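You operate a simulated robot arm through the tools that you are given. There is no shell and no other tool.

You run a simulated robot arm. Do the job below in one go: nothing can be reset, and whatever is moved stays where it is left.

TASK
Power up the console and start the strip drive at 1.4 metres a minute.
Fine: start the pump and let the oil pressure come up before the drive; leave the other controls.

It is judged by the outcome, as a careful person would: the job done as asked, and still so three seconds after it is handed in. It fails if anything else is knocked over, pushed out of place, dropped, spilled or broken.

THE ROBOT
A 6-joint arm with a two-finger gripper, fixed in place. Base frame: the origin is on the floor under the middle of its stand, x ahead of it, y to its left, z up; the work surface is at about z = 872. Lengths are in mm, angles in rad, forces in N, time in s.
With the tool pointing down near the work surface it reaches from about 380 to 860 mm from the base axis. Its first joint turns from -2.897 to 2.897 rad. Payload 2.45 kg.
The tool frame sits at the grasp point between the pads (the TCP): z along the fingers, y along the line on which they close. The tips reach 20 mm beyond it. The gripper opens to 140 mm; its body begins 168 mm behind the TCP.
Orientation is that of the tool frame in the base frame, as [roll, pitch, yaw] about the fixed x, y, z axes, in that order (R = Rz(yaw) Ry(pitch) Rx(roll)). With the fingers straight down and closing along the base's y, the tool's x points along the base's -x, its y along +y and its z along -z.

THE INTERFACE
- The arm moves only by the tool arm_command. Its argument "targets" is a list of rows, each an object (a shift or turn left out is 0, a gripper value left out holds the last) with "delta_pos": the shift along the tool's x, y, z in mm, a list of three; "turn": the turn, a rotation vector about the tool's x, y, z in rad, a list of three; "hand": the opening, from 0 (shut) to 1 (fully open). In form: [{"delta_pos": [tx, ty, tz], "turn": [wx, wy, wz], "hand": hand}, ...]. A call has 1 to 20 rows; each row is the pose to reach, as a shift and turn from the pose commanded when the call began, along the tool's axes at that moment. Rows are played at 5 a second. More than 50 mm and 0.15 rad between two rows, or a gripper value outside its range, and nothing of the call is played. Where a pose cannot be reached the arm comes as near as it can. A force on the tool above 40 N (or 10 N above the force at the start of the call, whichever is more), or a blocked arm, ends the call early, and 0.2 s more pass. Each finger travels about 45 mm/s and halts on what it meets, pressing with about 28 N; the grip force reading is that of the motor and also rises with nothing between the fingers. The clock runs only during rows and for 0.2 s after the last one: add rows that repeat a pose to give the fingers time. The reply holds the time, the measured pose of the TCP, the force on the tool along the base axes, the opening and the grip force, in the units named above and with some noise, with the torque about the TCP (base axes, N m) and any sound that the robot's microphone picked up, and new pictures: "views" is both (left out), scene, wrist or none.
- Cameras (640 x 400 px; columns grow to the right, rows downward): "scene" is fixed at [216, 629.6, 1521.2]; the picture's right is [-0.97, -0.26, 0.00], its down [-0.11, 0.42, -0.90] and it looks along [0.23, -0.87, -0.44] (base axes); focal length 371 px, centre (320, 200). "wrist" rides on the gripper at [78, 11, -209] in the tool frame; the picture's right is [-0.14, 0.99, 0.00], its down [-0.92, -0.13, -0.37] and it looks along [-0.37, -0.05, 0.93] (tool axes); focal length 280 px, centre (320, 200). There is no depth. A picture from a camera that has moved, and an enlarged one, comes with that camera's place and axes in the base frame and with its lens. The place of the scene camera against the robot may be out by one fixed shift of up to 25 mm in any direction.
- move_column(by): moves the trunk up (or, below 0, down) by that many mm; the arm rides with it, the base frame stays. It gives what a move gives, with no picture.
- close_up(camera, box): a new picture of the part [left, top, right, bottom] of that camera's present view, enlarged. The clock stands still meanwhile.
- finish_job(): hands the job in; it is judged then, once.

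Nothing tells you positions but the pictures and the camera data. Unless the task says otherwise, let go and move clear before handing in.

The tools are called after "Request:" as a command line: name --argument value ..., lists and objects as JSON in quotes. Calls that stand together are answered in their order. arm_command: Moves the arm, as the interface text tells. Its arguments: {"type":"object","properties":{"targets":{"type":"array"},"views":{"type":"string","enum":["both","scene","wrist","none"]}},"required":["targets"]} The other tools are called the same way: move_column (by) moves the trunk up or down; close_up (camera, box) takes an enlarged picture of a part of a camera's view; finish_job () hands the job in.

At the start:

```text
t: 0.0
ee_pos: [340.9, -342.4, 1302.4]
tool_rot: [-3.141, -0.001, 3.141]
contact_force: [0.3, -0.5, 0.1]
torque: [0.01, 0.0, -0.02]
opening: 139.9
grip_force: 0.0
trunk travel left (down, up): [-100.0, 130.0]
```

scene: 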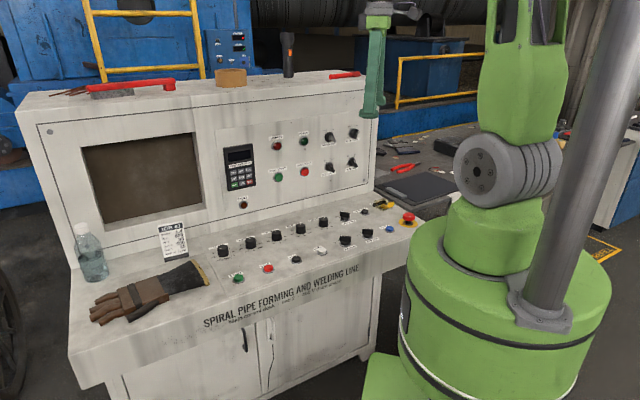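
wrist: 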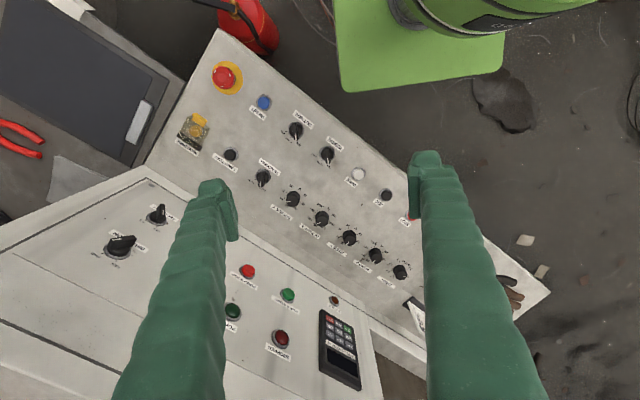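

I see a control console with an upright panel (screen, keypad, buttons, switches) and a sloped desk with knobs, buttons, an emergency stop and a key switch. Before moving anything I'll take close-ups to read the labels.

Request:
close_up --camera "scene" --box '[200, 110, 380, 222]'

Request:
close_up --camera "scene" --box '[190, 190, 430, 340]'

Request:
close_up --camera "wrist" --box '[160, 50, 320, 150]'

Request:
close_up --camera "wrist" --box '[240, 100, 440, 290]'

Request:
close_up --camera "wrist" --box '[80, 180, 400, 400]'

```text
3.56 times, centred on (290, 166) of scene
camera zoom: at [216.0, 629.6, 1521.2], right [-0.97, -0.26, 0.0], down [-0.11, 0.42, -0.9], along [0.23, -0.87, -0.44], focal length 1319 px, centre (427, 321)
```

zoom: 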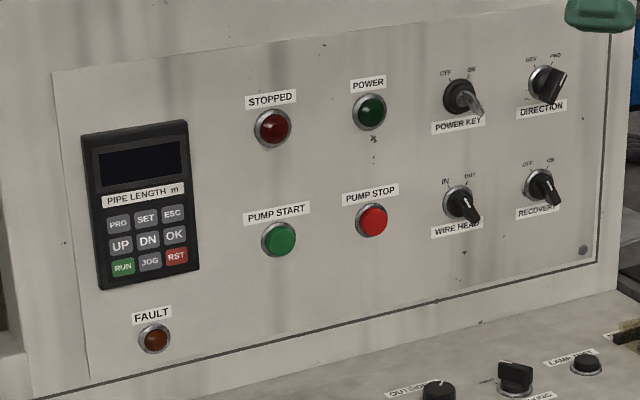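

```text
2.67 times, centred on (310, 265) of scene
camera zoom: at [216.0, 629.6, 1521.2], right [-0.97, -0.26, 0.0], down [-0.11, 0.42, -0.9], along [0.23, -0.87, -0.44], focal length 989 px, centre (347, 27)
```

zoom: 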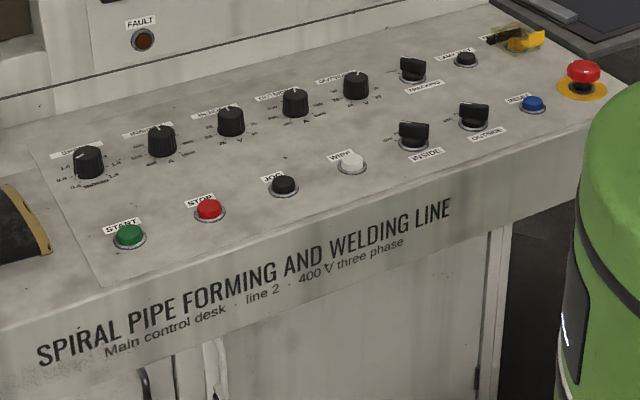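

```text
4.00 times, centred on (240, 100) of wrist
camera zoom: at [261.4, -330.7, 1512.8], right [0.14, 0.99, 0.0], down [0.92, -0.13, 0.37], along [0.37, -0.05, -0.93], focal length 1122 px, centre (640, 600)
```

zoom: 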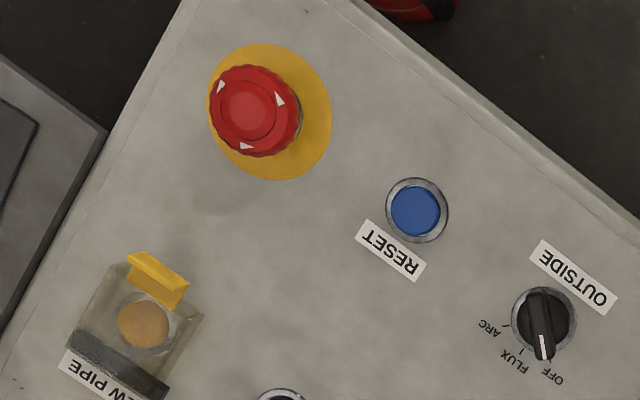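

```text
2.11 times, centred on (340, 195) of wrist
camera zoom: at [261.4, -330.7, 1512.8], right [0.14, 0.99, 0.0], down [0.92, -0.13, 0.37], along [0.37, -0.05, -0.93], focal length 590 px, centre (278, 210)
```

zoom: 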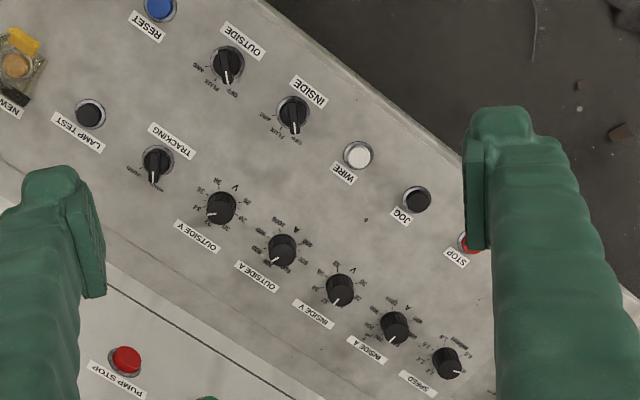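

```text
1.82 times, centred on (240, 290) of wrist
camera zoom: at [261.4, -330.7, 1512.8], right [0.14, 0.99, 0.0], down [0.92, -0.13, 0.37], along [0.37, -0.05, -0.93], focal length 510 px, centre (466, 36)
```

zoom: 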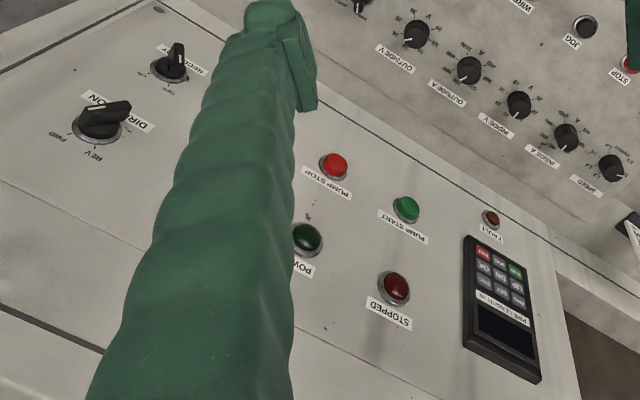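

I can make out the power key, pump start/stop, the speed dial with START below it and the e-stop. I still need to read the card, the oil pressure gauge and the dial scale more finely.

Request:
close_up --camera "scene" --box '[150, 215, 200, 265]'

Request:
close_up --camera "scene" --box '[195, 0, 305, 100]'

Request:
close_up --camera "scene" --box '[205, 230, 265, 268]'

Request:
close_up --camera "scene" --box '[310, 115, 374, 185]'

Request:
close_up --camera "scene" --box '[360, 190, 430, 240]'

Request:
close_up --camera "scene" --box '[220, 140, 265, 210]'

Request:
close_up --camera "wrist" --box '[360, 240, 430, 300]'

```text
8.00 times, centred on (175, 240) of scene
camera zoom: at [216.0, 629.6, 1521.2], right [-0.97, -0.26, 0.0], down [-0.11, 0.42, -0.9], along [0.23, -0.87, -0.44], focal length 2967 px, centre (1480, -120)
```

zoom: 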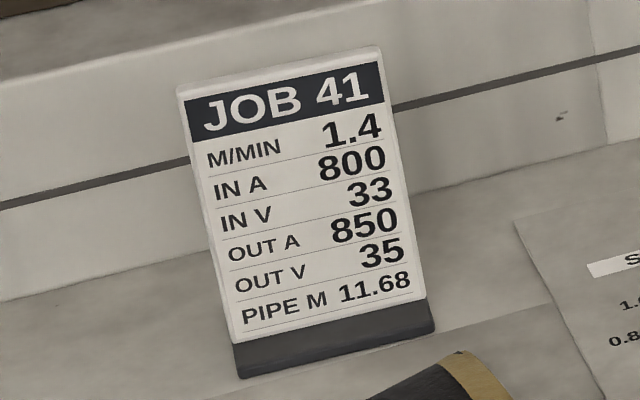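

```text
4.00 times, centred on (250, 50) of scene
camera zoom: at [216.0, 629.6, 1521.2], right [-0.97, -0.26, 0.0], down [-0.11, 0.42, -0.9], along [0.23, -0.87, -0.44], focal length 1484 px, centre (600, 800)
```

zoom: 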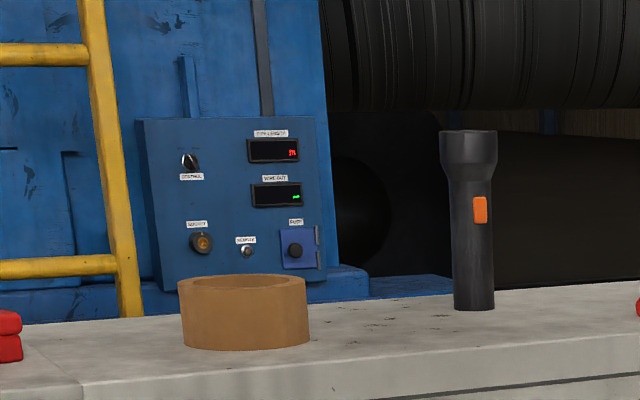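

```text
10.53 times, centred on (235, 249) of scene
camera zoom: at [216.0, 629.6, 1521.2], right [-0.97, -0.26, 0.0], down [-0.11, 0.42, -0.9], along [0.23, -0.87, -0.44], focal length 3904 px, centre (1215, -316)
```

zoom: 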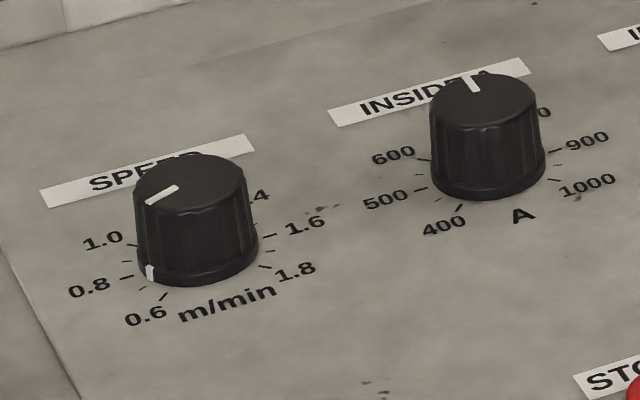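

```text
5.71 times, centred on (342, 150) of scene
camera zoom: at [216.0, 629.6, 1521.2], right [-0.97, -0.26, 0.0], down [-0.11, 0.42, -0.9], along [0.23, -0.87, -0.44], focal length 2119 px, centre (194, 486)
```

zoom: 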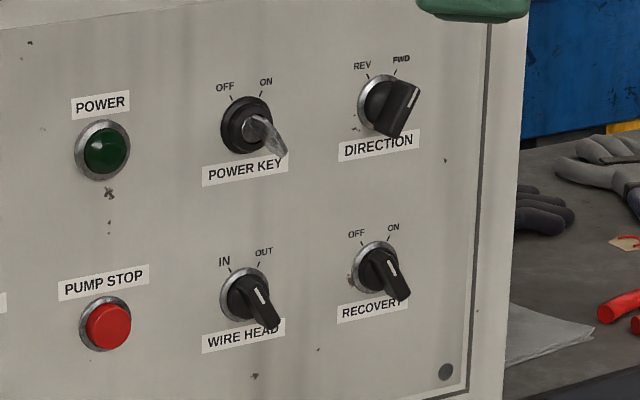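

```text
8.00 times, centred on (395, 215) of scene
camera zoom: at [216.0, 629.6, 1521.2], right [-0.97, -0.26, 0.0], down [-0.11, 0.42, -0.9], along [0.23, -0.87, -0.44], focal length 2967 px, centre (-280, 80)
```

zoom: 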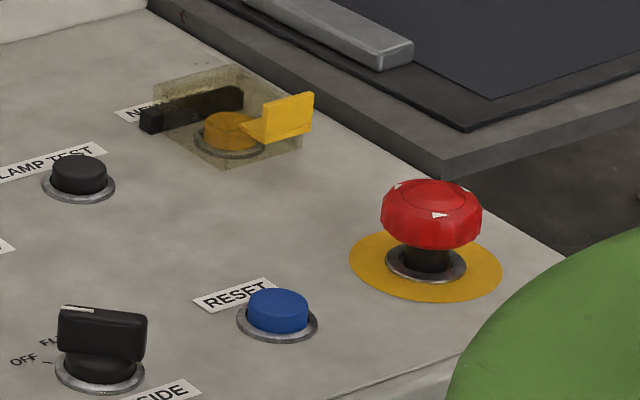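

```text
5.71 times, centred on (242, 175) of scene
camera zoom: at [216.0, 629.6, 1521.2], right [-0.97, -0.26, 0.0], down [-0.11, 0.42, -0.9], along [0.23, -0.87, -0.44], focal length 2119 px, centre (763, 343)
```

zoom: 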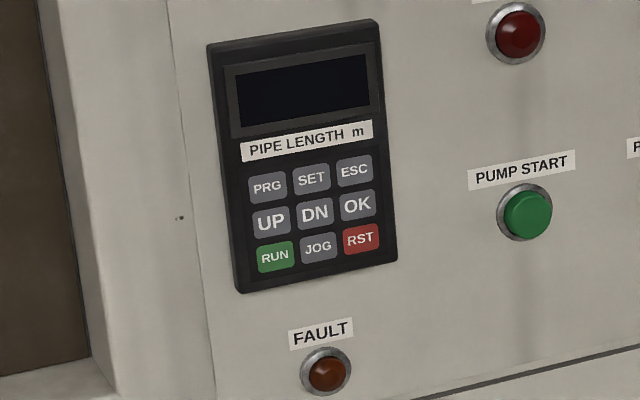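

```text
6.67 times, centred on (395, 270) of wrist
camera zoom: at [261.4, -330.7, 1512.8], right [0.14, 0.99, 0.0], down [0.92, -0.13, 0.37], along [0.37, -0.05, -0.93], focal length 1869 px, centre (-180, -267)
```

zoom: 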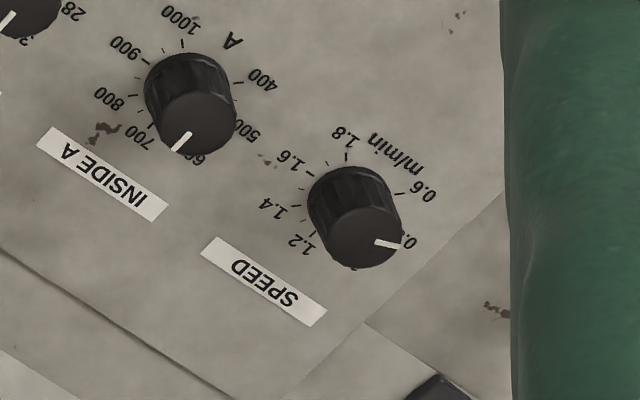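

The console stands at about 45° to the base, with its front edge roughly 450 mm from the base axis. I'll yaw the gripper to square up with it and look again.

Request:
arm_command --targets '[{"turn": [0, 0, 0.131]}, {"turn": [0, 0, 0.262]}, {"turn": [0, 0, 0.393]}, {"turn": [0, 0, 0.524]}, {"turn": [0, 0, 0.655]}, {"turn": [0, 0, 0.785]}, {"turn": [0, 0, 0.785]}]' --views "both"

```text
t: 1.6
ee_pos: [341.0, -341.6, 1303.0]
tool_rot: [-3.141, -0.001, 2.357]
contact_force: [0.1, 0.4, 0.6]
torque: [-0.01, 0.04, -0.01]
opening: 140.1
grip_force: 0.1
trunk travel left (down, up): [-100.0, 130.0]
camera wrist: at [292.2, -278.0, 1513.5], right [0.8, 0.6, 0.0], down [0.56, -0.74, 0.37], along [0.22, -0.29, -0.93], focal length 280 px, centre (320, 200)
```

scene: 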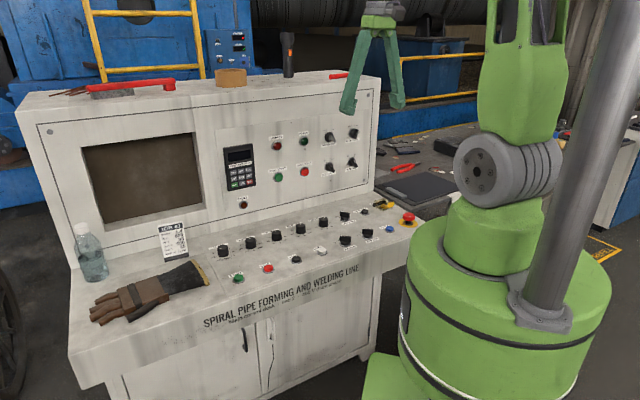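
wrist: 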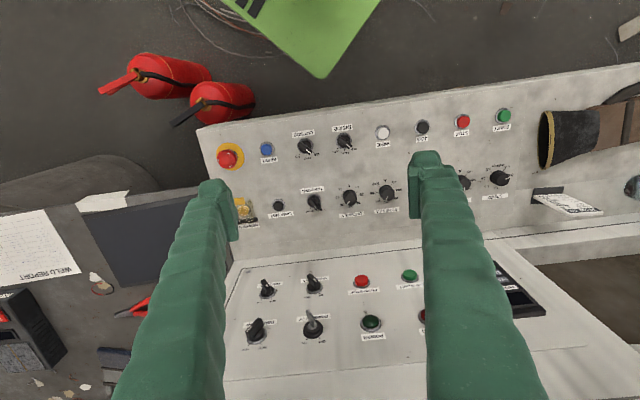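

I'm now square with the console. I'll take close-ups from here to locate the controls accurately.

Request:
close_up --camera "wrist" --box '[230, 260, 440, 391]'

Request:
close_up --camera "wrist" --box '[200, 110, 420, 248]'

Request:
close_up --camera "wrist" --box '[440, 90, 640, 215]'

Request:
close_up --camera "wrist" --box '[240, 265, 340, 350]'

```text
3.05 times, centred on (335, 326) of wrist
camera zoom: at [292.2, -278.0, 1513.5], right [0.8, 0.6, 0.0], down [0.56, -0.74, 0.37], along [0.22, -0.29, -0.93], focal length 854 px, centre (274, -182)
```

zoom: 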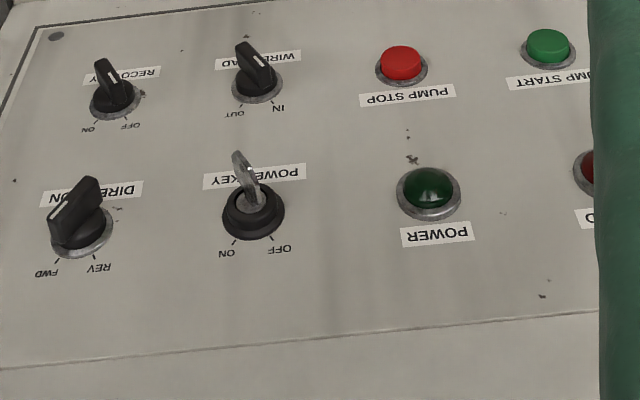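

```text
2.90 times, centred on (310, 179) of wrist
camera zoom: at [292.2, -278.0, 1513.5], right [0.8, 0.6, 0.0], down [0.56, -0.74, 0.37], along [0.22, -0.29, -0.93], focal length 813 px, centre (349, 261)
```

zoom: 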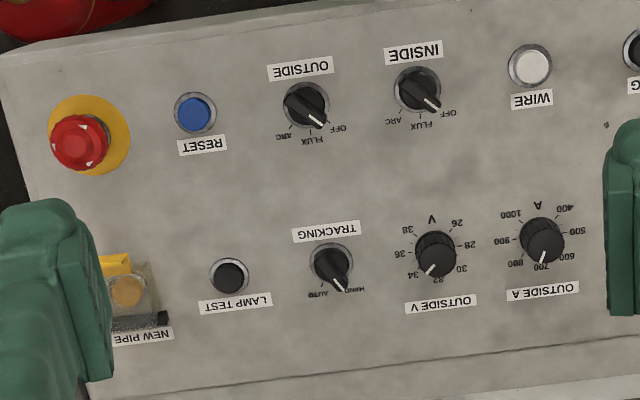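

```text
3.20 times, centred on (540, 152) of wrist
camera zoom: at [292.2, -278.0, 1513.5], right [0.8, 0.6, 0.0], down [0.56, -0.74, 0.37], along [0.22, -0.29, -0.93], focal length 897 px, centre (-384, 352)
```

zoom: 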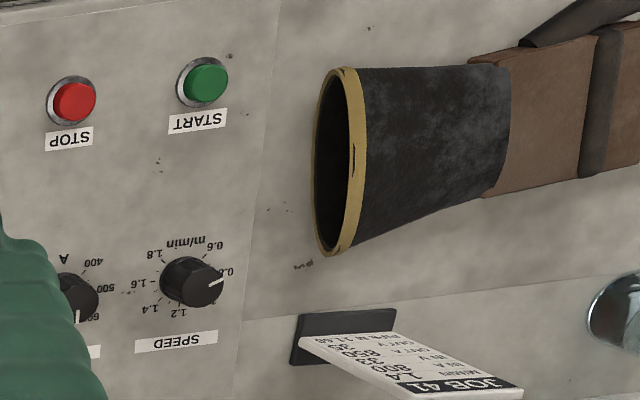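

```text
4.71 times, centred on (290, 308) of wrist
camera zoom: at [292.2, -278.0, 1513.5], right [0.8, 0.6, 0.0], down [0.56, -0.74, 0.37], along [0.22, -0.29, -0.93], focal length 1320 px, centre (461, -306)
```

zoom: 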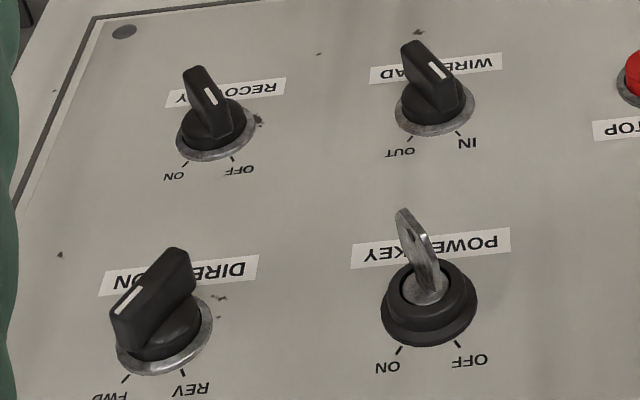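

The key is at OFF, DIRECTION reads FWD, and the speed dial is at about 0.8. I'll pitch the gripper towards the upright panel for a second viewpoint, so I can fix depths.

Request:
arm_command --targets '[{"delta_pos": [-21, 3, 24], "turn": [0, -0.131, 0]}, {"delta_pos": [-42, 6, 48], "turn": [0, -0.262, 0]}, {"delta_pos": [-63, 9, 71], "turn": [0, -0.393, 0]}, {"delta_pos": [-84, 12, 95], "turn": [0, -0.524, 0]}, {"delta_pos": [-105, 15, 119], "turn": [0, -0.655, 0]}, {"delta_pos": [-126, 18, 143], "turn": [0, -0.785, 0]}, {"delta_pos": [-147, 21, 167], "turn": [0, -0.916, 0]}, {"delta_pos": [-167, 25, 190], "turn": [0, -1.047, 0]}, {"delta_pos": [-167, 25, 190], "turn": [0, -1.047, 0]}]' --views "both"

```text
t: 3.6
ee_pos: [476.6, -440.9, 1111.4]
tool_rot: [3.14, 1.048, 2.357]
contact_force: [0.0, 0.4, -0.1]
torque: [0.0, -0.02, 0.01]
opening: 139.9
grip_force: 0.1
out of reach, approached as far as the arm can: row 5, 6
trunk travel left (down, up): [-100.0, 130.0]
camera wrist: at [327.9, -277.6, 1148.9], right [0.75, 0.65, 0.12], down [0.01, -0.19, 0.98], along [0.66, -0.73, -0.15], focal length 280 px, centre (320, 200)
```

scene: 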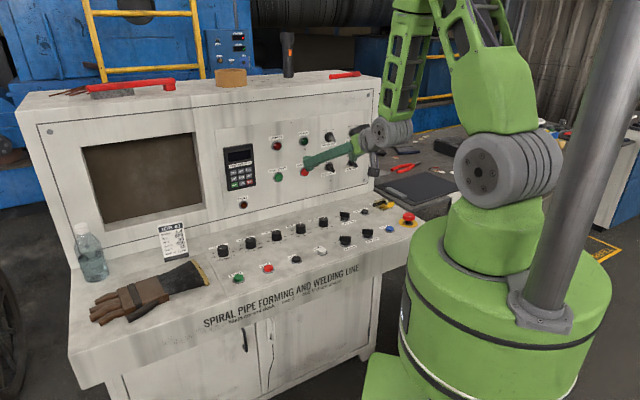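
wrist: 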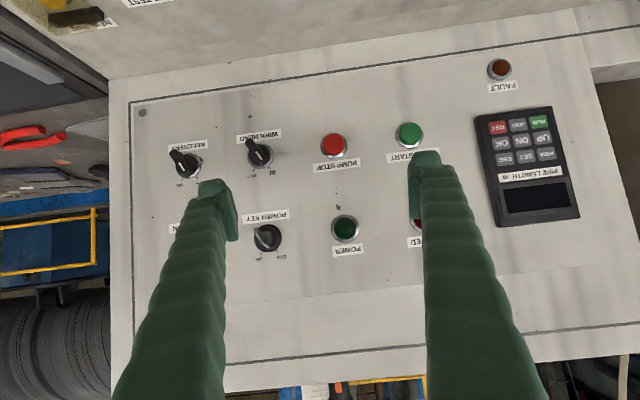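

Request:
close_up --camera "wrist" --box '[230, 195, 310, 275]'

Request:
close_up --camera "wrist" --box '[100, 60, 440, 272]'

Request:
close_up --camera "wrist" --box '[300, 110, 440, 198]'

```text
5.00 times, centred on (270, 235) of wrist
camera zoom: at [327.9, -277.6, 1148.9], right [0.75, 0.65, 0.12], down [0.01, -0.19, 0.98], along [0.66, -0.73, -0.15], focal length 1402 px, centre (570, 25)
```

zoom: 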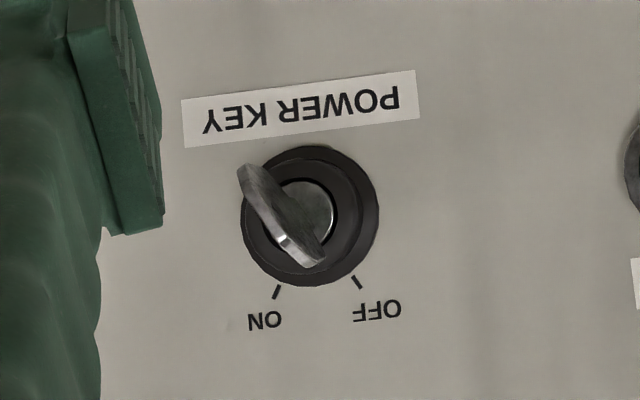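

```text
1.88 times, centred on (270, 166) of wrist
camera zoom: at [327.9, -277.6, 1148.9], right [0.75, 0.65, 0.12], down [0.01, -0.19, 0.98], along [0.66, -0.73, -0.15], focal length 528 px, centre (414, 264)
```

zoom: 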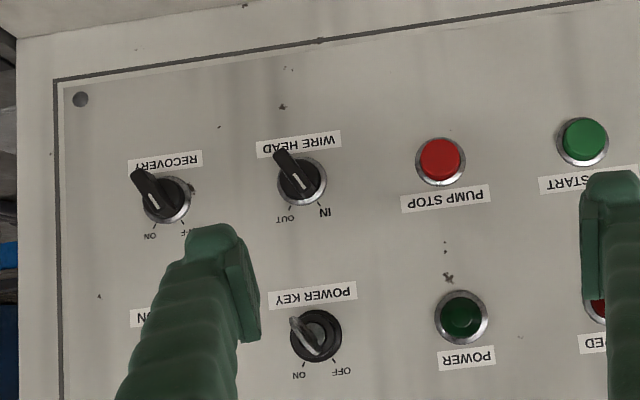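

```text
4.55 times, centred on (370, 154) of wrist
camera zoom: at [327.9, -277.6, 1148.9], right [0.75, 0.65, 0.12], down [0.01, -0.19, 0.98], along [0.66, -0.73, -0.15], focal length 1274 px, centre (93, 409)
```

zoom: 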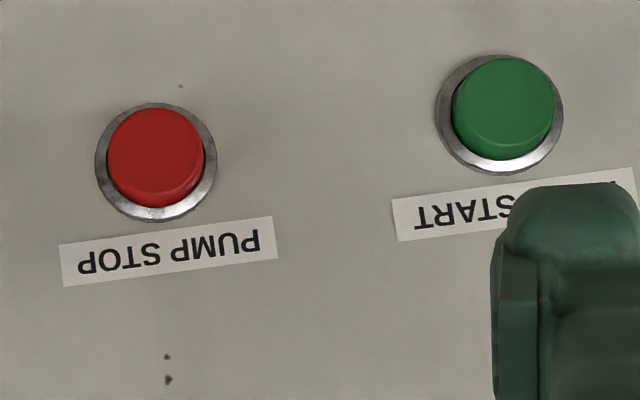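

The panel face is vertical at about n≈803 mm along the console normal. The key lock is about 33 mm proud of it, with its bow aligned to OFF, so I need to turn it about 60° clockwise. I'll move to a pre-grasp pose straight in front of the key, rolled to match the bow.

Request:
arm_command --targets '[{"delta_pos": [-8, -14, 5], "turn": [0.023, -0.0853, -0.0853], "hand": 0.4}, {"delta_pos": [-16, -28, 10], "turn": [0.046, -0.1705, -0.1705], "hand": 0.4}, {"delta_pos": [-24, -42, 15], "turn": [0.0685, -0.2558, -0.2558], "hand": 0.4}, {"delta_pos": [-32, -56, 20], "turn": [0.0913, -0.341, -0.341], "hand": 0.4}, {"delta_pos": [-40, -70, 26], "turn": [0.114, -0.4263, -0.4263], "hand": 0.4}, {"delta_pos": [-48.4, -84, 31.2], "turn": [0.137, -0.5115, -0.5115], "hand": 0.4}, {"delta_pos": [-48.4, -84, 31.2], "turn": [0.137, -0.5115, -0.5115], "hand": 0.4}]' --views "both"

```text
t: 5.2
ee_pos: [453.0, -538.1, 1139.0]
tool_rot: [-1.569, 1.048, -2.355]
contact_force: [0.3, 0.5, -0.5]
torque: [0.01, 0.02, 0.05]
opening: 56.0
grip_force: 0.0
trunk travel left (down, up): [-100.0, 130.0]
camera wrist: at [283.1, -411.5, 1066.1], right [0.65, 0.66, -0.38], down [-0.01, 0.51, 0.86], along [0.76, -0.56, 0.34], focal length 280 px, centre (320, 200)
```

scene: 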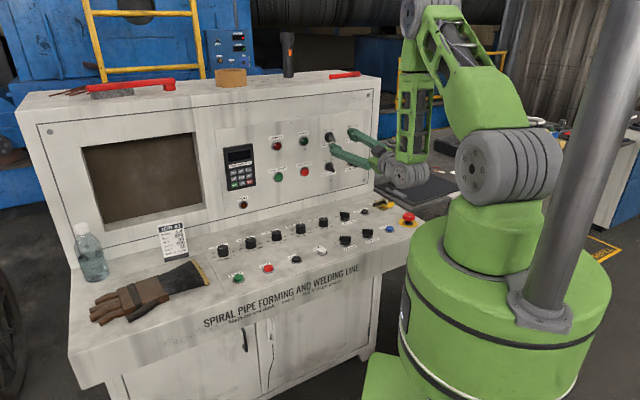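
wrist: 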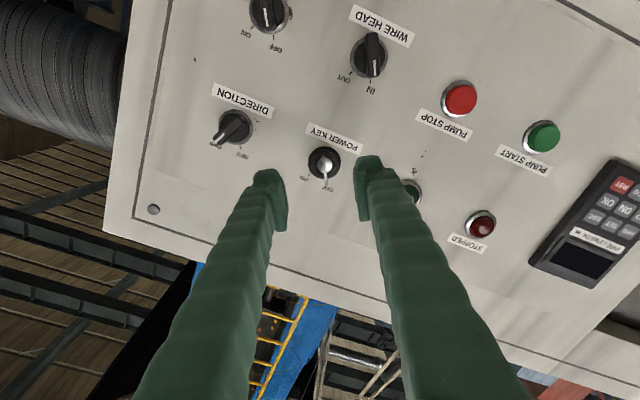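

Request:
close_up --camera "wrist" --box '[260, 110, 390, 240]'

Request:
close_up --camera "scene" --box '[300, 110, 400, 190]'

```text
3.08 times, centred on (325, 175) of wrist
camera zoom: at [283.1, -411.5, 1066.1], right [0.65, 0.66, -0.38], down [-0.01, 0.51, 0.86], along [0.76, -0.56, 0.34], focal length 863 px, centre (305, 277)
```

zoom: 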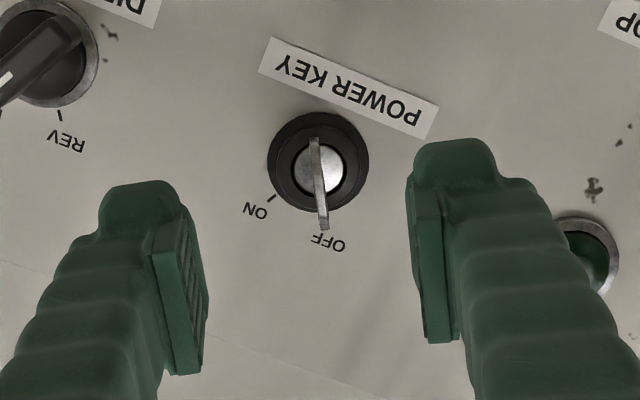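

```text
5.00 times, centred on (350, 150) of scene
camera zoom: at [216.0, 629.6, 1521.2], right [-0.97, -0.26, 0.0], down [-0.11, 0.42, -0.9], along [0.23, -0.87, -0.44], focal length 1854 px, centre (170, 450)
```

zoom: 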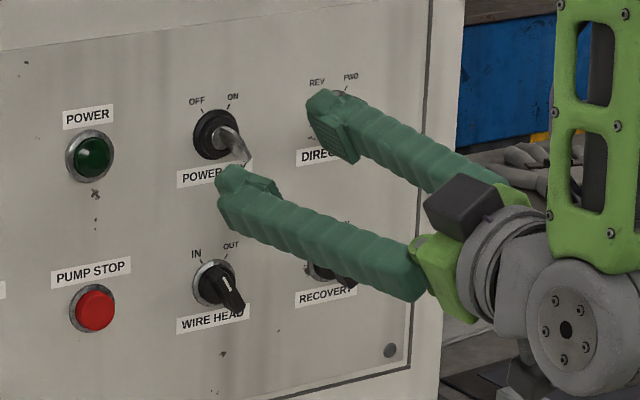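

The key bow sits about 4.6 mm to the tool's +y side and its angle matches. I'll correct that and advance until the pads straddle the bow.

Request:
arm_command --targets '[{"delta_pos": [0, 4.6, 10]}, {"delta_pos": [0, 4.6, 22]}, {"delta_pos": [0, 4.6, 34]}, {"delta_pos": [0, 4.6, 46]}, {"delta_pos": [0, 4.6, 54]}, {"delta_pos": [0, 4.6, 60]}, {"delta_pos": [0, 4.6, 60]}]' --views "both"

```text
t: 6.8
ee_pos: [499.2, -578.5, 1136.9]
tool_rot: [-1.572, 1.048, -2.353]
contact_force: [-0.4, 0.0, -0.7]
torque: [-0.03, 0.03, -0.01]
opening: 56.0
grip_force: 0.0
trunk travel left (down, up): [-100.0, 130.0]
camera wrist: at [329.5, -451.1, 1063.9], right [0.65, 0.66, -0.38], down [-0.01, 0.51, 0.86], along [0.76, -0.56, 0.34], focal length 280 px, centre (320, 200)
```

scene: 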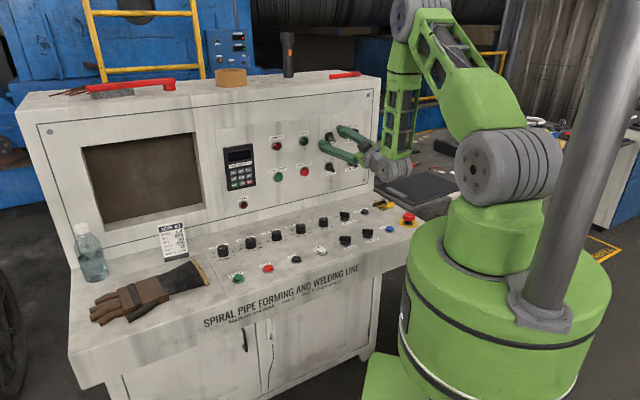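
wrist: 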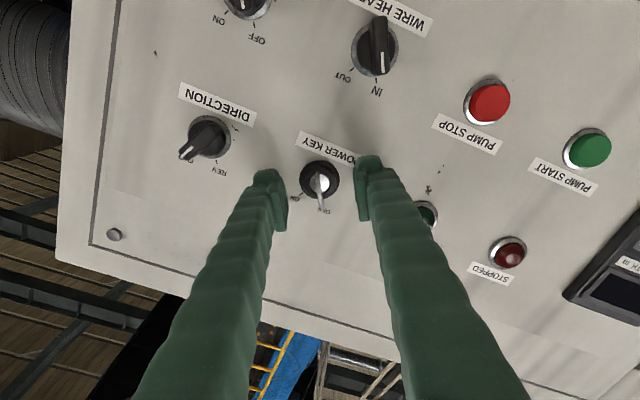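

Request:
close_up --camera "wrist" --box '[260, 130, 380, 250]'

Request:
close_up --camera "scene" --box '[300, 110, 400, 190]'

```text
3.33 times, centred on (320, 190) of wrist
camera zoom: at [329.5, -451.1, 1063.9], right [0.65, 0.66, -0.38], down [-0.01, 0.51, 0.86], along [0.76, -0.56, 0.34], focal length 935 px, centre (320, 233)
```

zoom: 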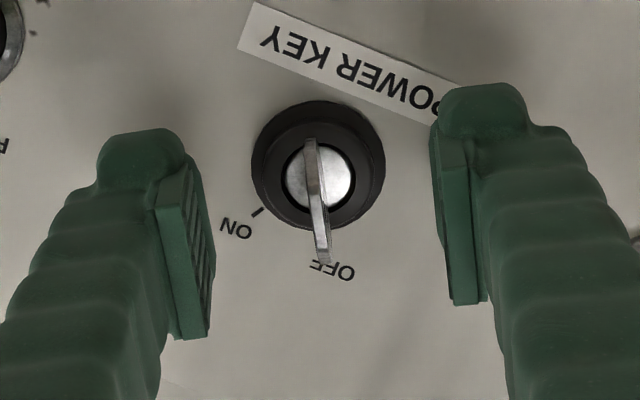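

```text
5.00 times, centred on (350, 150) of scene
camera zoom: at [216.0, 629.6, 1521.2], right [-0.97, -0.26, 0.0], down [-0.11, 0.42, -0.9], along [0.23, -0.87, -0.44], focal length 1854 px, centre (170, 450)
```

zoom: 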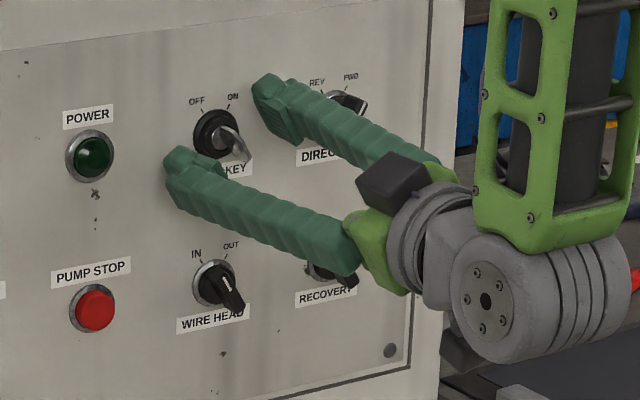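

The bow is centred between the pads. I'll advance 3 mm more and close.

Request:
arm_command --targets '[{"delta_pos": [0, 0, 3], "hand": 0.4}, {"delta_pos": [0, 0, 3], "hand": 0.2}, {"delta_pos": [0, 0, 3], "hand": 0.1}, {"delta_pos": [0, 0, 3], "hand": 0.0}, {"delta_pos": [0, 0, 3], "hand": 0.0}, {"delta_pos": [0, 0, 3], "hand": 0.0}, {"delta_pos": [0, 0, 3], "hand": 0.0}]' --views "wrist"

```text
t: 8.4
ee_pos: [500.9, -579.2, 1136.7]
tool_rot: [-1.571, 1.047, -2.357]
contact_force: [1.5, 1.1, 0.3]
torque: [0.0, 0.01, 0.0]
opening: 5.9
grip_force: 32.8
trunk travel left (down, up): [-100.0, 130.0]
camera wrist: at [331.2, -453.0, 1064.0], right [0.65, 0.66, -0.38], down [-0.01, 0.51, 0.86], along [0.76, -0.56, 0.34], focal length 280 px, centre (320, 200)
```

wrist: 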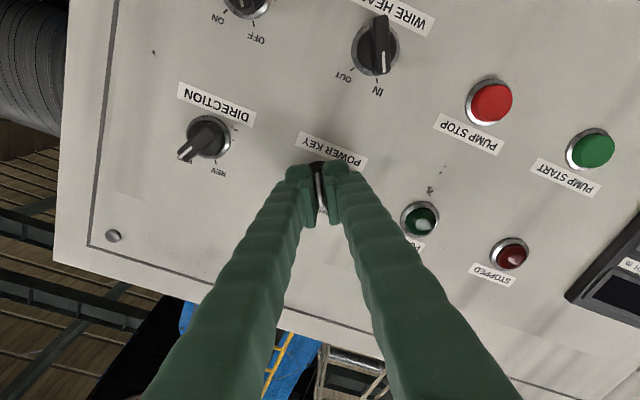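

The key is gripped with 5.9 mm between the pads. Now I'll turn it clockwise about 60° to ON.

Request:
arm_command --targets '[{"turn": [0, 0, 0.1]}, {"turn": [0, 0, 0.2]}, {"turn": [0, 0, 0.3]}, {"turn": [0, 0, 0.4]}, {"turn": [0, 0, 0.5]}, {"turn": [0, 0, 0.6]}, {"turn": [0, 0, 0.7]}, {"turn": [0, 0, 0.8]}, {"turn": [0, 0, 0.9]}, {"turn": [0, 0, 1.0]}, {"turn": [0, 0, 1.055]}, {"turn": [0, 0, 1.055]}]' --views "both"

```text
t: 11.0
ee_pos: [499.0, -581.1, 1137.8]
tool_rot: [1.572, 1.037, 0.786]
contact_force: [0.5, -17.8, 0.2]
torque: [-0.17, 0.15, -0.13]
opening: 6.1
grip_force: 32.7
trunk travel left (down, up): [-100.0, 130.0]
camera wrist: at [385.9, -398.2, 1075.4], right [0.55, 0.55, 0.62], down [-0.67, -0.15, 0.73], along [0.49, -0.82, 0.29], focal length 280 px, centre (320, 200)
```

scene: 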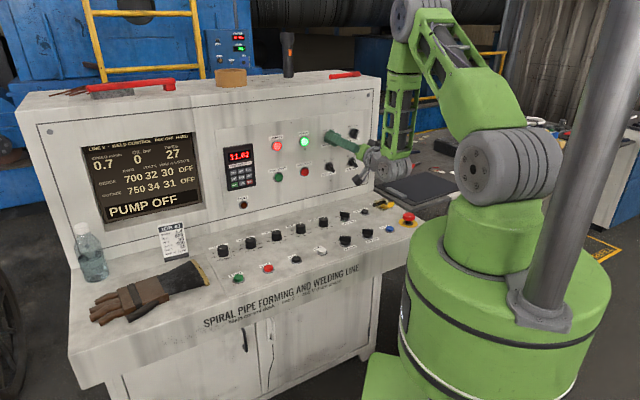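
wrist: 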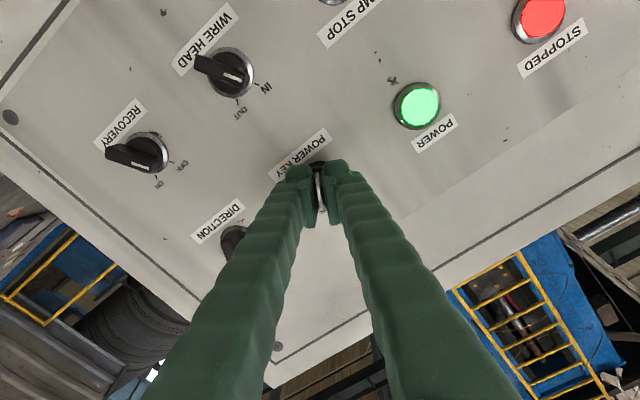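

The console is powered: the green lamp is lit and the screen is live with speed 0.7 and "PUMP OFF". I'll release the key and back straight off.

Request:
arm_command --targets '[{"turn": [0, 0, 0], "hand": 0.2}, {"hand": 0.4}, {"hand": 0.4}, {"hand": 0.4}, {"delta_pos": [0, 0, -10], "hand": 0.4}, {"delta_pos": [0, 0, -25], "hand": 0.4}, {"delta_pos": [0, 0, -45], "hand": 0.4}, {"delta_pos": [0, 0, -65], "hand": 0.4}, {"delta_pos": [0, 0, -65], "hand": 0.4}]' --views "both"

Request:
close_up --camera "scene" --box '[75, 130, 215, 235]'

Request:
close_up --camera "wrist" --box '[240, 100, 400, 240]'

```text
t: 13.0
ee_pos: [455.2, -533.2, 1137.0]
tool_rot: [1.569, 1.04, 0.787]
contact_force: [0.6, -0.1, 0.2]
torque: [-0.02, -0.02, 0.01]
opening: 55.9
grip_force: 0.0
trunk travel left (down, up): [-100.0, 130.0]
camera wrist: at [340.5, -350.0, 1076.1], right [0.55, 0.56, 0.62], down [-0.67, -0.15, 0.73], along [0.5, -0.82, 0.29], focal length 280 px, centre (320, 200)
```

scene: 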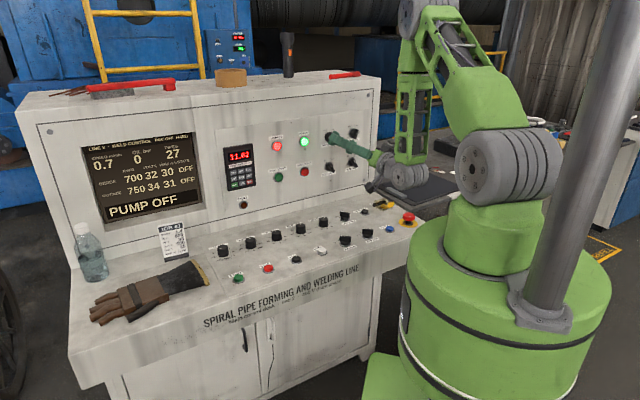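
wrist: 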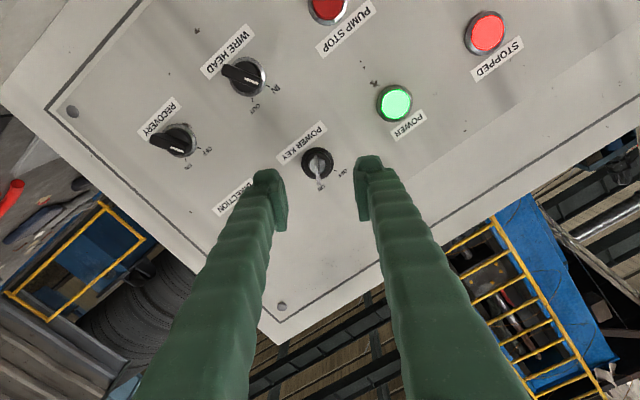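

```text
3.81 times, centred on (145, 182) of scene
camera zoom: at [216.0, 629.6, 1521.2], right [-0.97, -0.26, 0.0], down [-0.11, 0.42, -0.9], along [0.23, -0.87, -0.44], focal length 1413 px, centre (987, 267)
```

zoom: 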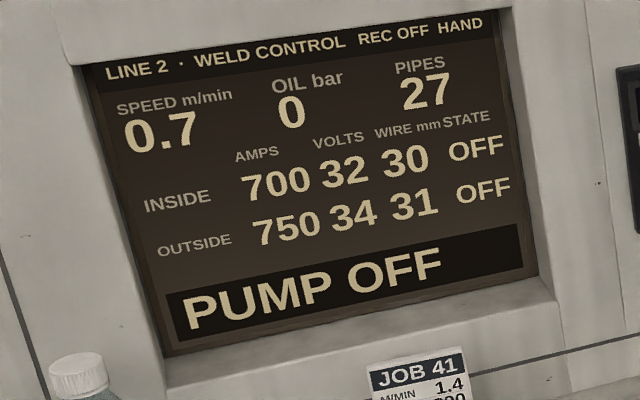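

```text
2.86 times, centred on (320, 170) of wrist
camera zoom: at [340.5, -350.0, 1076.1], right [0.55, 0.56, 0.62], down [-0.67, -0.15, 0.73], along [0.5, -0.82, 0.29], focal length 801 px, centre (320, 286)
```

zoom: 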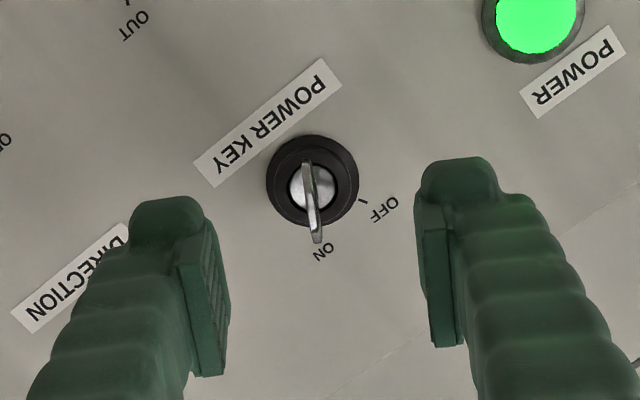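

Key is at ON and clear. Next I'll close the fingers and move in front of PUMP START (p≈147, z≈1022), tilted 30° down so the camera stays clear of the desk knobs.

Request:
arm_command --targets '[{"delta_pos": [28.6, 16.7, 2.3], "turn": [0.0199, 0.073, -0.0741], "hand": 0.0}, {"delta_pos": [57.1, 33.4, 4.6], "turn": [0.0398, 0.146, -0.1483], "hand": 0.0}, {"delta_pos": [85.7, 50.1, 6.9], "turn": [0.0597, 0.219, -0.2224], "hand": 0.0}, {"delta_pos": [114.2, 66.9, 9.1], "turn": [0.0795, 0.292, -0.2966], "hand": 0.0}, {"delta_pos": [142.8, 83.6, 11.4], "turn": [0.0994, 0.365, -0.3707], "hand": 0.0}, {"delta_pos": [171.3, 100.3, 13.7], "turn": [0.1193, 0.438, -0.4449], "hand": 0.0}, {"delta_pos": [199.9, 117.0, 16], "turn": [0.1392, 0.511, -0.519], "hand": 0.0}, {"delta_pos": [199.9, 117.0, 16], "turn": [0.1392, 0.511, -0.519], "hand": 0.0}]' --views "both"

```text
t: 14.8
ee_pos: [611.6, -402.5, 1025.1]
tool_rot: [-3.139, 1.046, 2.357]
contact_force: [-0.8, 0.6, 0.1]
torque: [0.01, 0.01, -0.03]
opening: 0.2
grip_force: 28.1
trunk travel left (down, up): [-100.0, 130.0]
camera wrist: at [461.6, -238.3, 1063.0], right [0.75, 0.65, 0.12], down [0.01, -0.19, 0.98], along [0.66, -0.73, -0.15], focal length 280 px, centre (320, 200)
```

scene: 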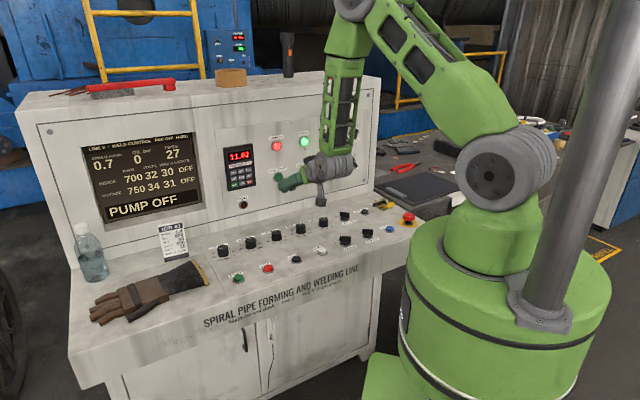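
wrist: 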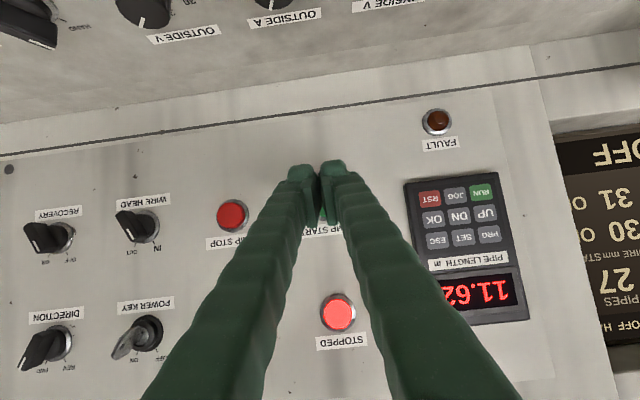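

Request:
close_up --camera "wrist" --box '[200, 150, 400, 275]'

Request:
close_up --camera "scene" --box '[240, 130, 340, 220]'

```text
3.20 times, centred on (300, 212) of wrist
camera zoom: at [461.6, -238.3, 1063.0], right [0.75, 0.65, 0.12], down [0.01, -0.19, 0.98], along [0.66, -0.73, -0.15], focal length 897 px, centre (384, 160)
```

zoom: 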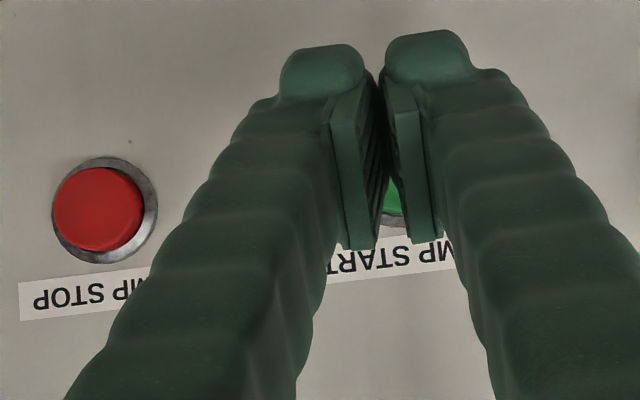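

```text
4.44 times, centred on (290, 175) of scene
camera zoom: at [216.0, 629.6, 1521.2], right [-0.97, -0.26, 0.0], down [-0.11, 0.42, -0.9], along [0.23, -0.87, -0.44], focal length 1648 px, centre (453, 311)
```

zoom: 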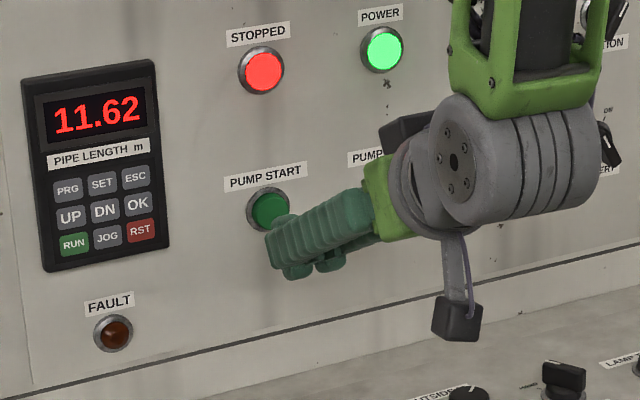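

The tips are lined up with PUMP START to within a few mm. I'll shift 3 mm toward its centre and press straight in along the panel normal, slowing near contact.

Request:
arm_command --targets '[{"delta_pos": [-7.5, -3, 13]}, {"delta_pos": [-15, -3, 26]}, {"delta_pos": [-18, -3, 31.2]}, {"delta_pos": [-20, -3, 34.6]}, {"delta_pos": [-21.5, -3, 37.2]}, {"delta_pos": [-23, -3, 39.8]}, {"delta_pos": [-24.5, -3, 42.4]}, {"delta_pos": [-26, -3, 45]}, {"delta_pos": [-27.5, -3, 47.6]}]' --views "both"

```text
t: 16.8
ee_pos: [644.5, -441.4, 1025.9]
tool_rot: [-3.14, 1.047, 2.357]
contact_force: [-6.9, 9.3, 1.3]
torque: [-0.06, -0.05, 0.04]
opening: 6.0
grip_force: 29.4
trunk travel left (down, up): [-100.0, 130.0]
heard: click
camera wrist: at [496.0, -277.7, 1061.7], right [0.75, 0.65, 0.12], down [0.01, -0.19, 0.98], along [0.66, -0.73, -0.15], focal length 280 px, centre (320, 200)
```

scene: 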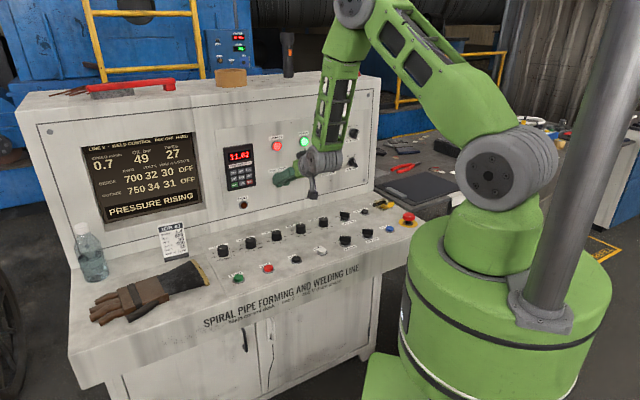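
wrist: 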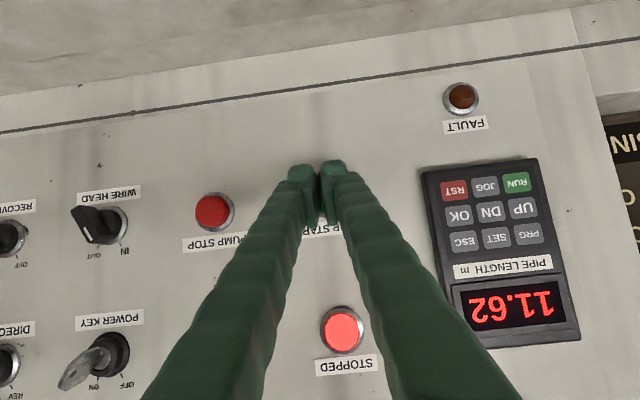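

The pump has started: a click, then "PRESSURE RISING" at 49 bar. I'll back off the button.

Request:
arm_command --targets '[{"delta_pos": [7, 0, -12]}, {"delta_pos": [15, 0, -26]}, {"delta_pos": [25, 0, -43.3]}, {"delta_pos": [40, 0, -69.3]}, {"delta_pos": [40, 0, -69.3]}]' --views "both"

Request:
close_up --camera "scene" --box '[75, 130, 215, 235]'

```text
t: 18.0
ee_pos: [588.8, -385.6, 1025.6]
tool_rot: [-3.141, 1.047, 2.357]
contact_force: [0.4, 0.0, 0.4]
torque: [-0.04, -0.01, 0.02]
opening: 0.0
grip_force: 29.1
trunk travel left (down, up): [-100.0, 130.0]
camera wrist: at [440.3, -222.4, 1061.9], right [0.75, 0.65, 0.12], down [0.01, -0.19, 0.98], along [0.66, -0.73, -0.15], focal length 280 px, centre (320, 200)
```

scene: 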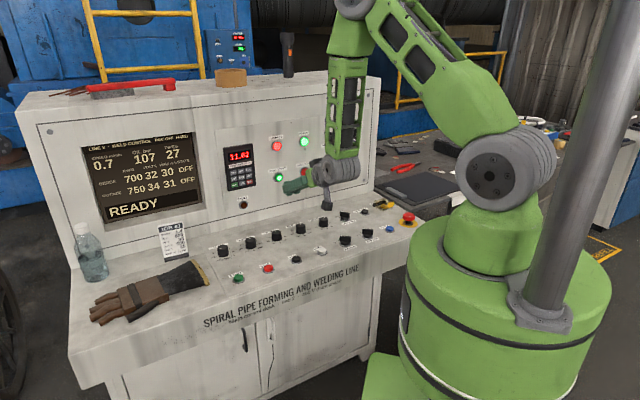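
wrist: 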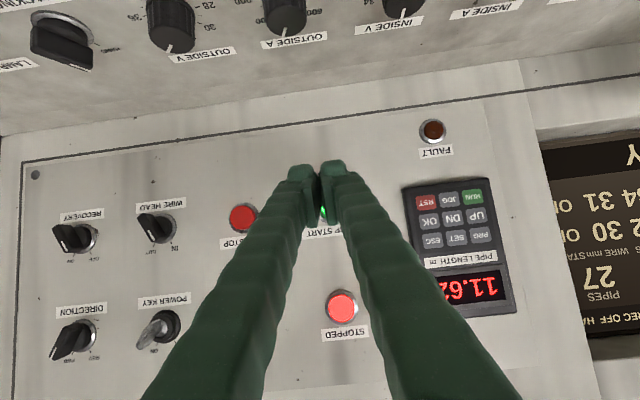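

```text
3.81 times, centred on (145, 182) of scene
camera zoom: at [216.0, 629.6, 1521.2], right [-0.97, -0.26, 0.0], down [-0.11, 0.42, -0.9], along [0.23, -0.87, -0.44], focal length 1413 px, centre (987, 267)
```

zoom: 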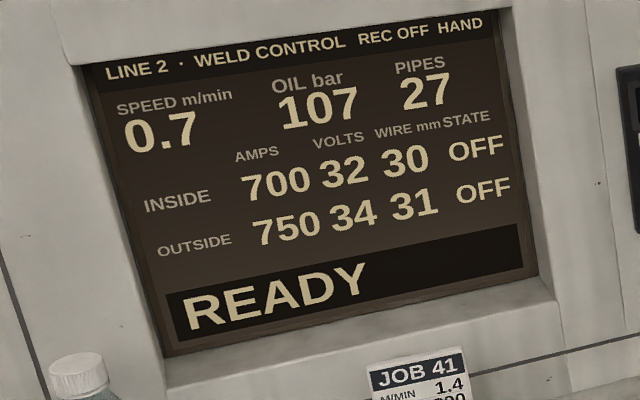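

The screen says READY at 107 bar, with the speed setpoint still 0.7. I'll move above the SPEED dial with the tool pointing down.

Request:
arm_command --targets '[{"delta_pos": [1.9, 23, -11.8], "turn": [0, 0.131, 0], "hand": 0.0}, {"delta_pos": [3.8, 46, -23.5], "turn": [0, 0.262, 0], "hand": 0.0}, {"delta_pos": [5.7, 70, -35.3], "turn": [0, 0.393, 0], "hand": 0.0}, {"delta_pos": [7.5, 93, -47], "turn": [0, 0.524, 0], "hand": 0.4}, {"delta_pos": [9.4, 116, -58.8], "turn": [0, 0.654, 0], "hand": 0.4}, {"delta_pos": [11.3, 139, -70.6], "turn": [0, 0.785, 0], "hand": 0.4}, {"delta_pos": [13.2, 163, -82.3], "turn": [0, 0.916, 0], "hand": 0.4}, {"delta_pos": [15.1, 186, -94.1], "turn": [0, 1.047, 0], "hand": 0.4}, {"delta_pos": [15.1, 186, -94.1], "turn": [0, 1.047, 0], "hand": 0.4}]' --views "both"

```text
t: 20.0
ee_pos: [635.0, -194.8, 1032.6]
tool_rot: [-3.066, 0.185, 2.36]
contact_force: [0.1, 0.2, -1.1]
torque: [-0.03, -0.01, 0.0]
opening: 56.0
grip_force: 0.1
out of reach, approached as far as the arm can: row 6, 7, 8, 9
trunk travel left (down, up): [-100.0, 130.0]
camera wrist: at [572.1, -94.8, 1222.2], right [0.8, 0.6, -0.05], down [0.52, -0.66, 0.54], along [0.29, -0.46, -0.84], focal length 280 px, centre (320, 200)
```

scene: 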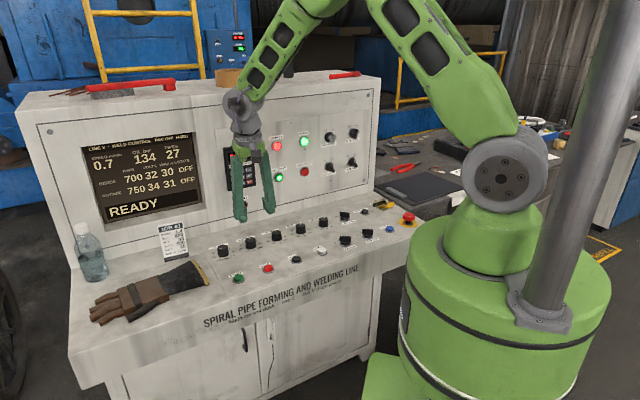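
wrist: 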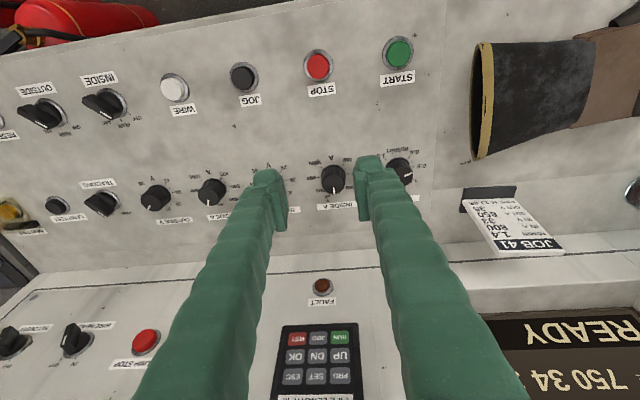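

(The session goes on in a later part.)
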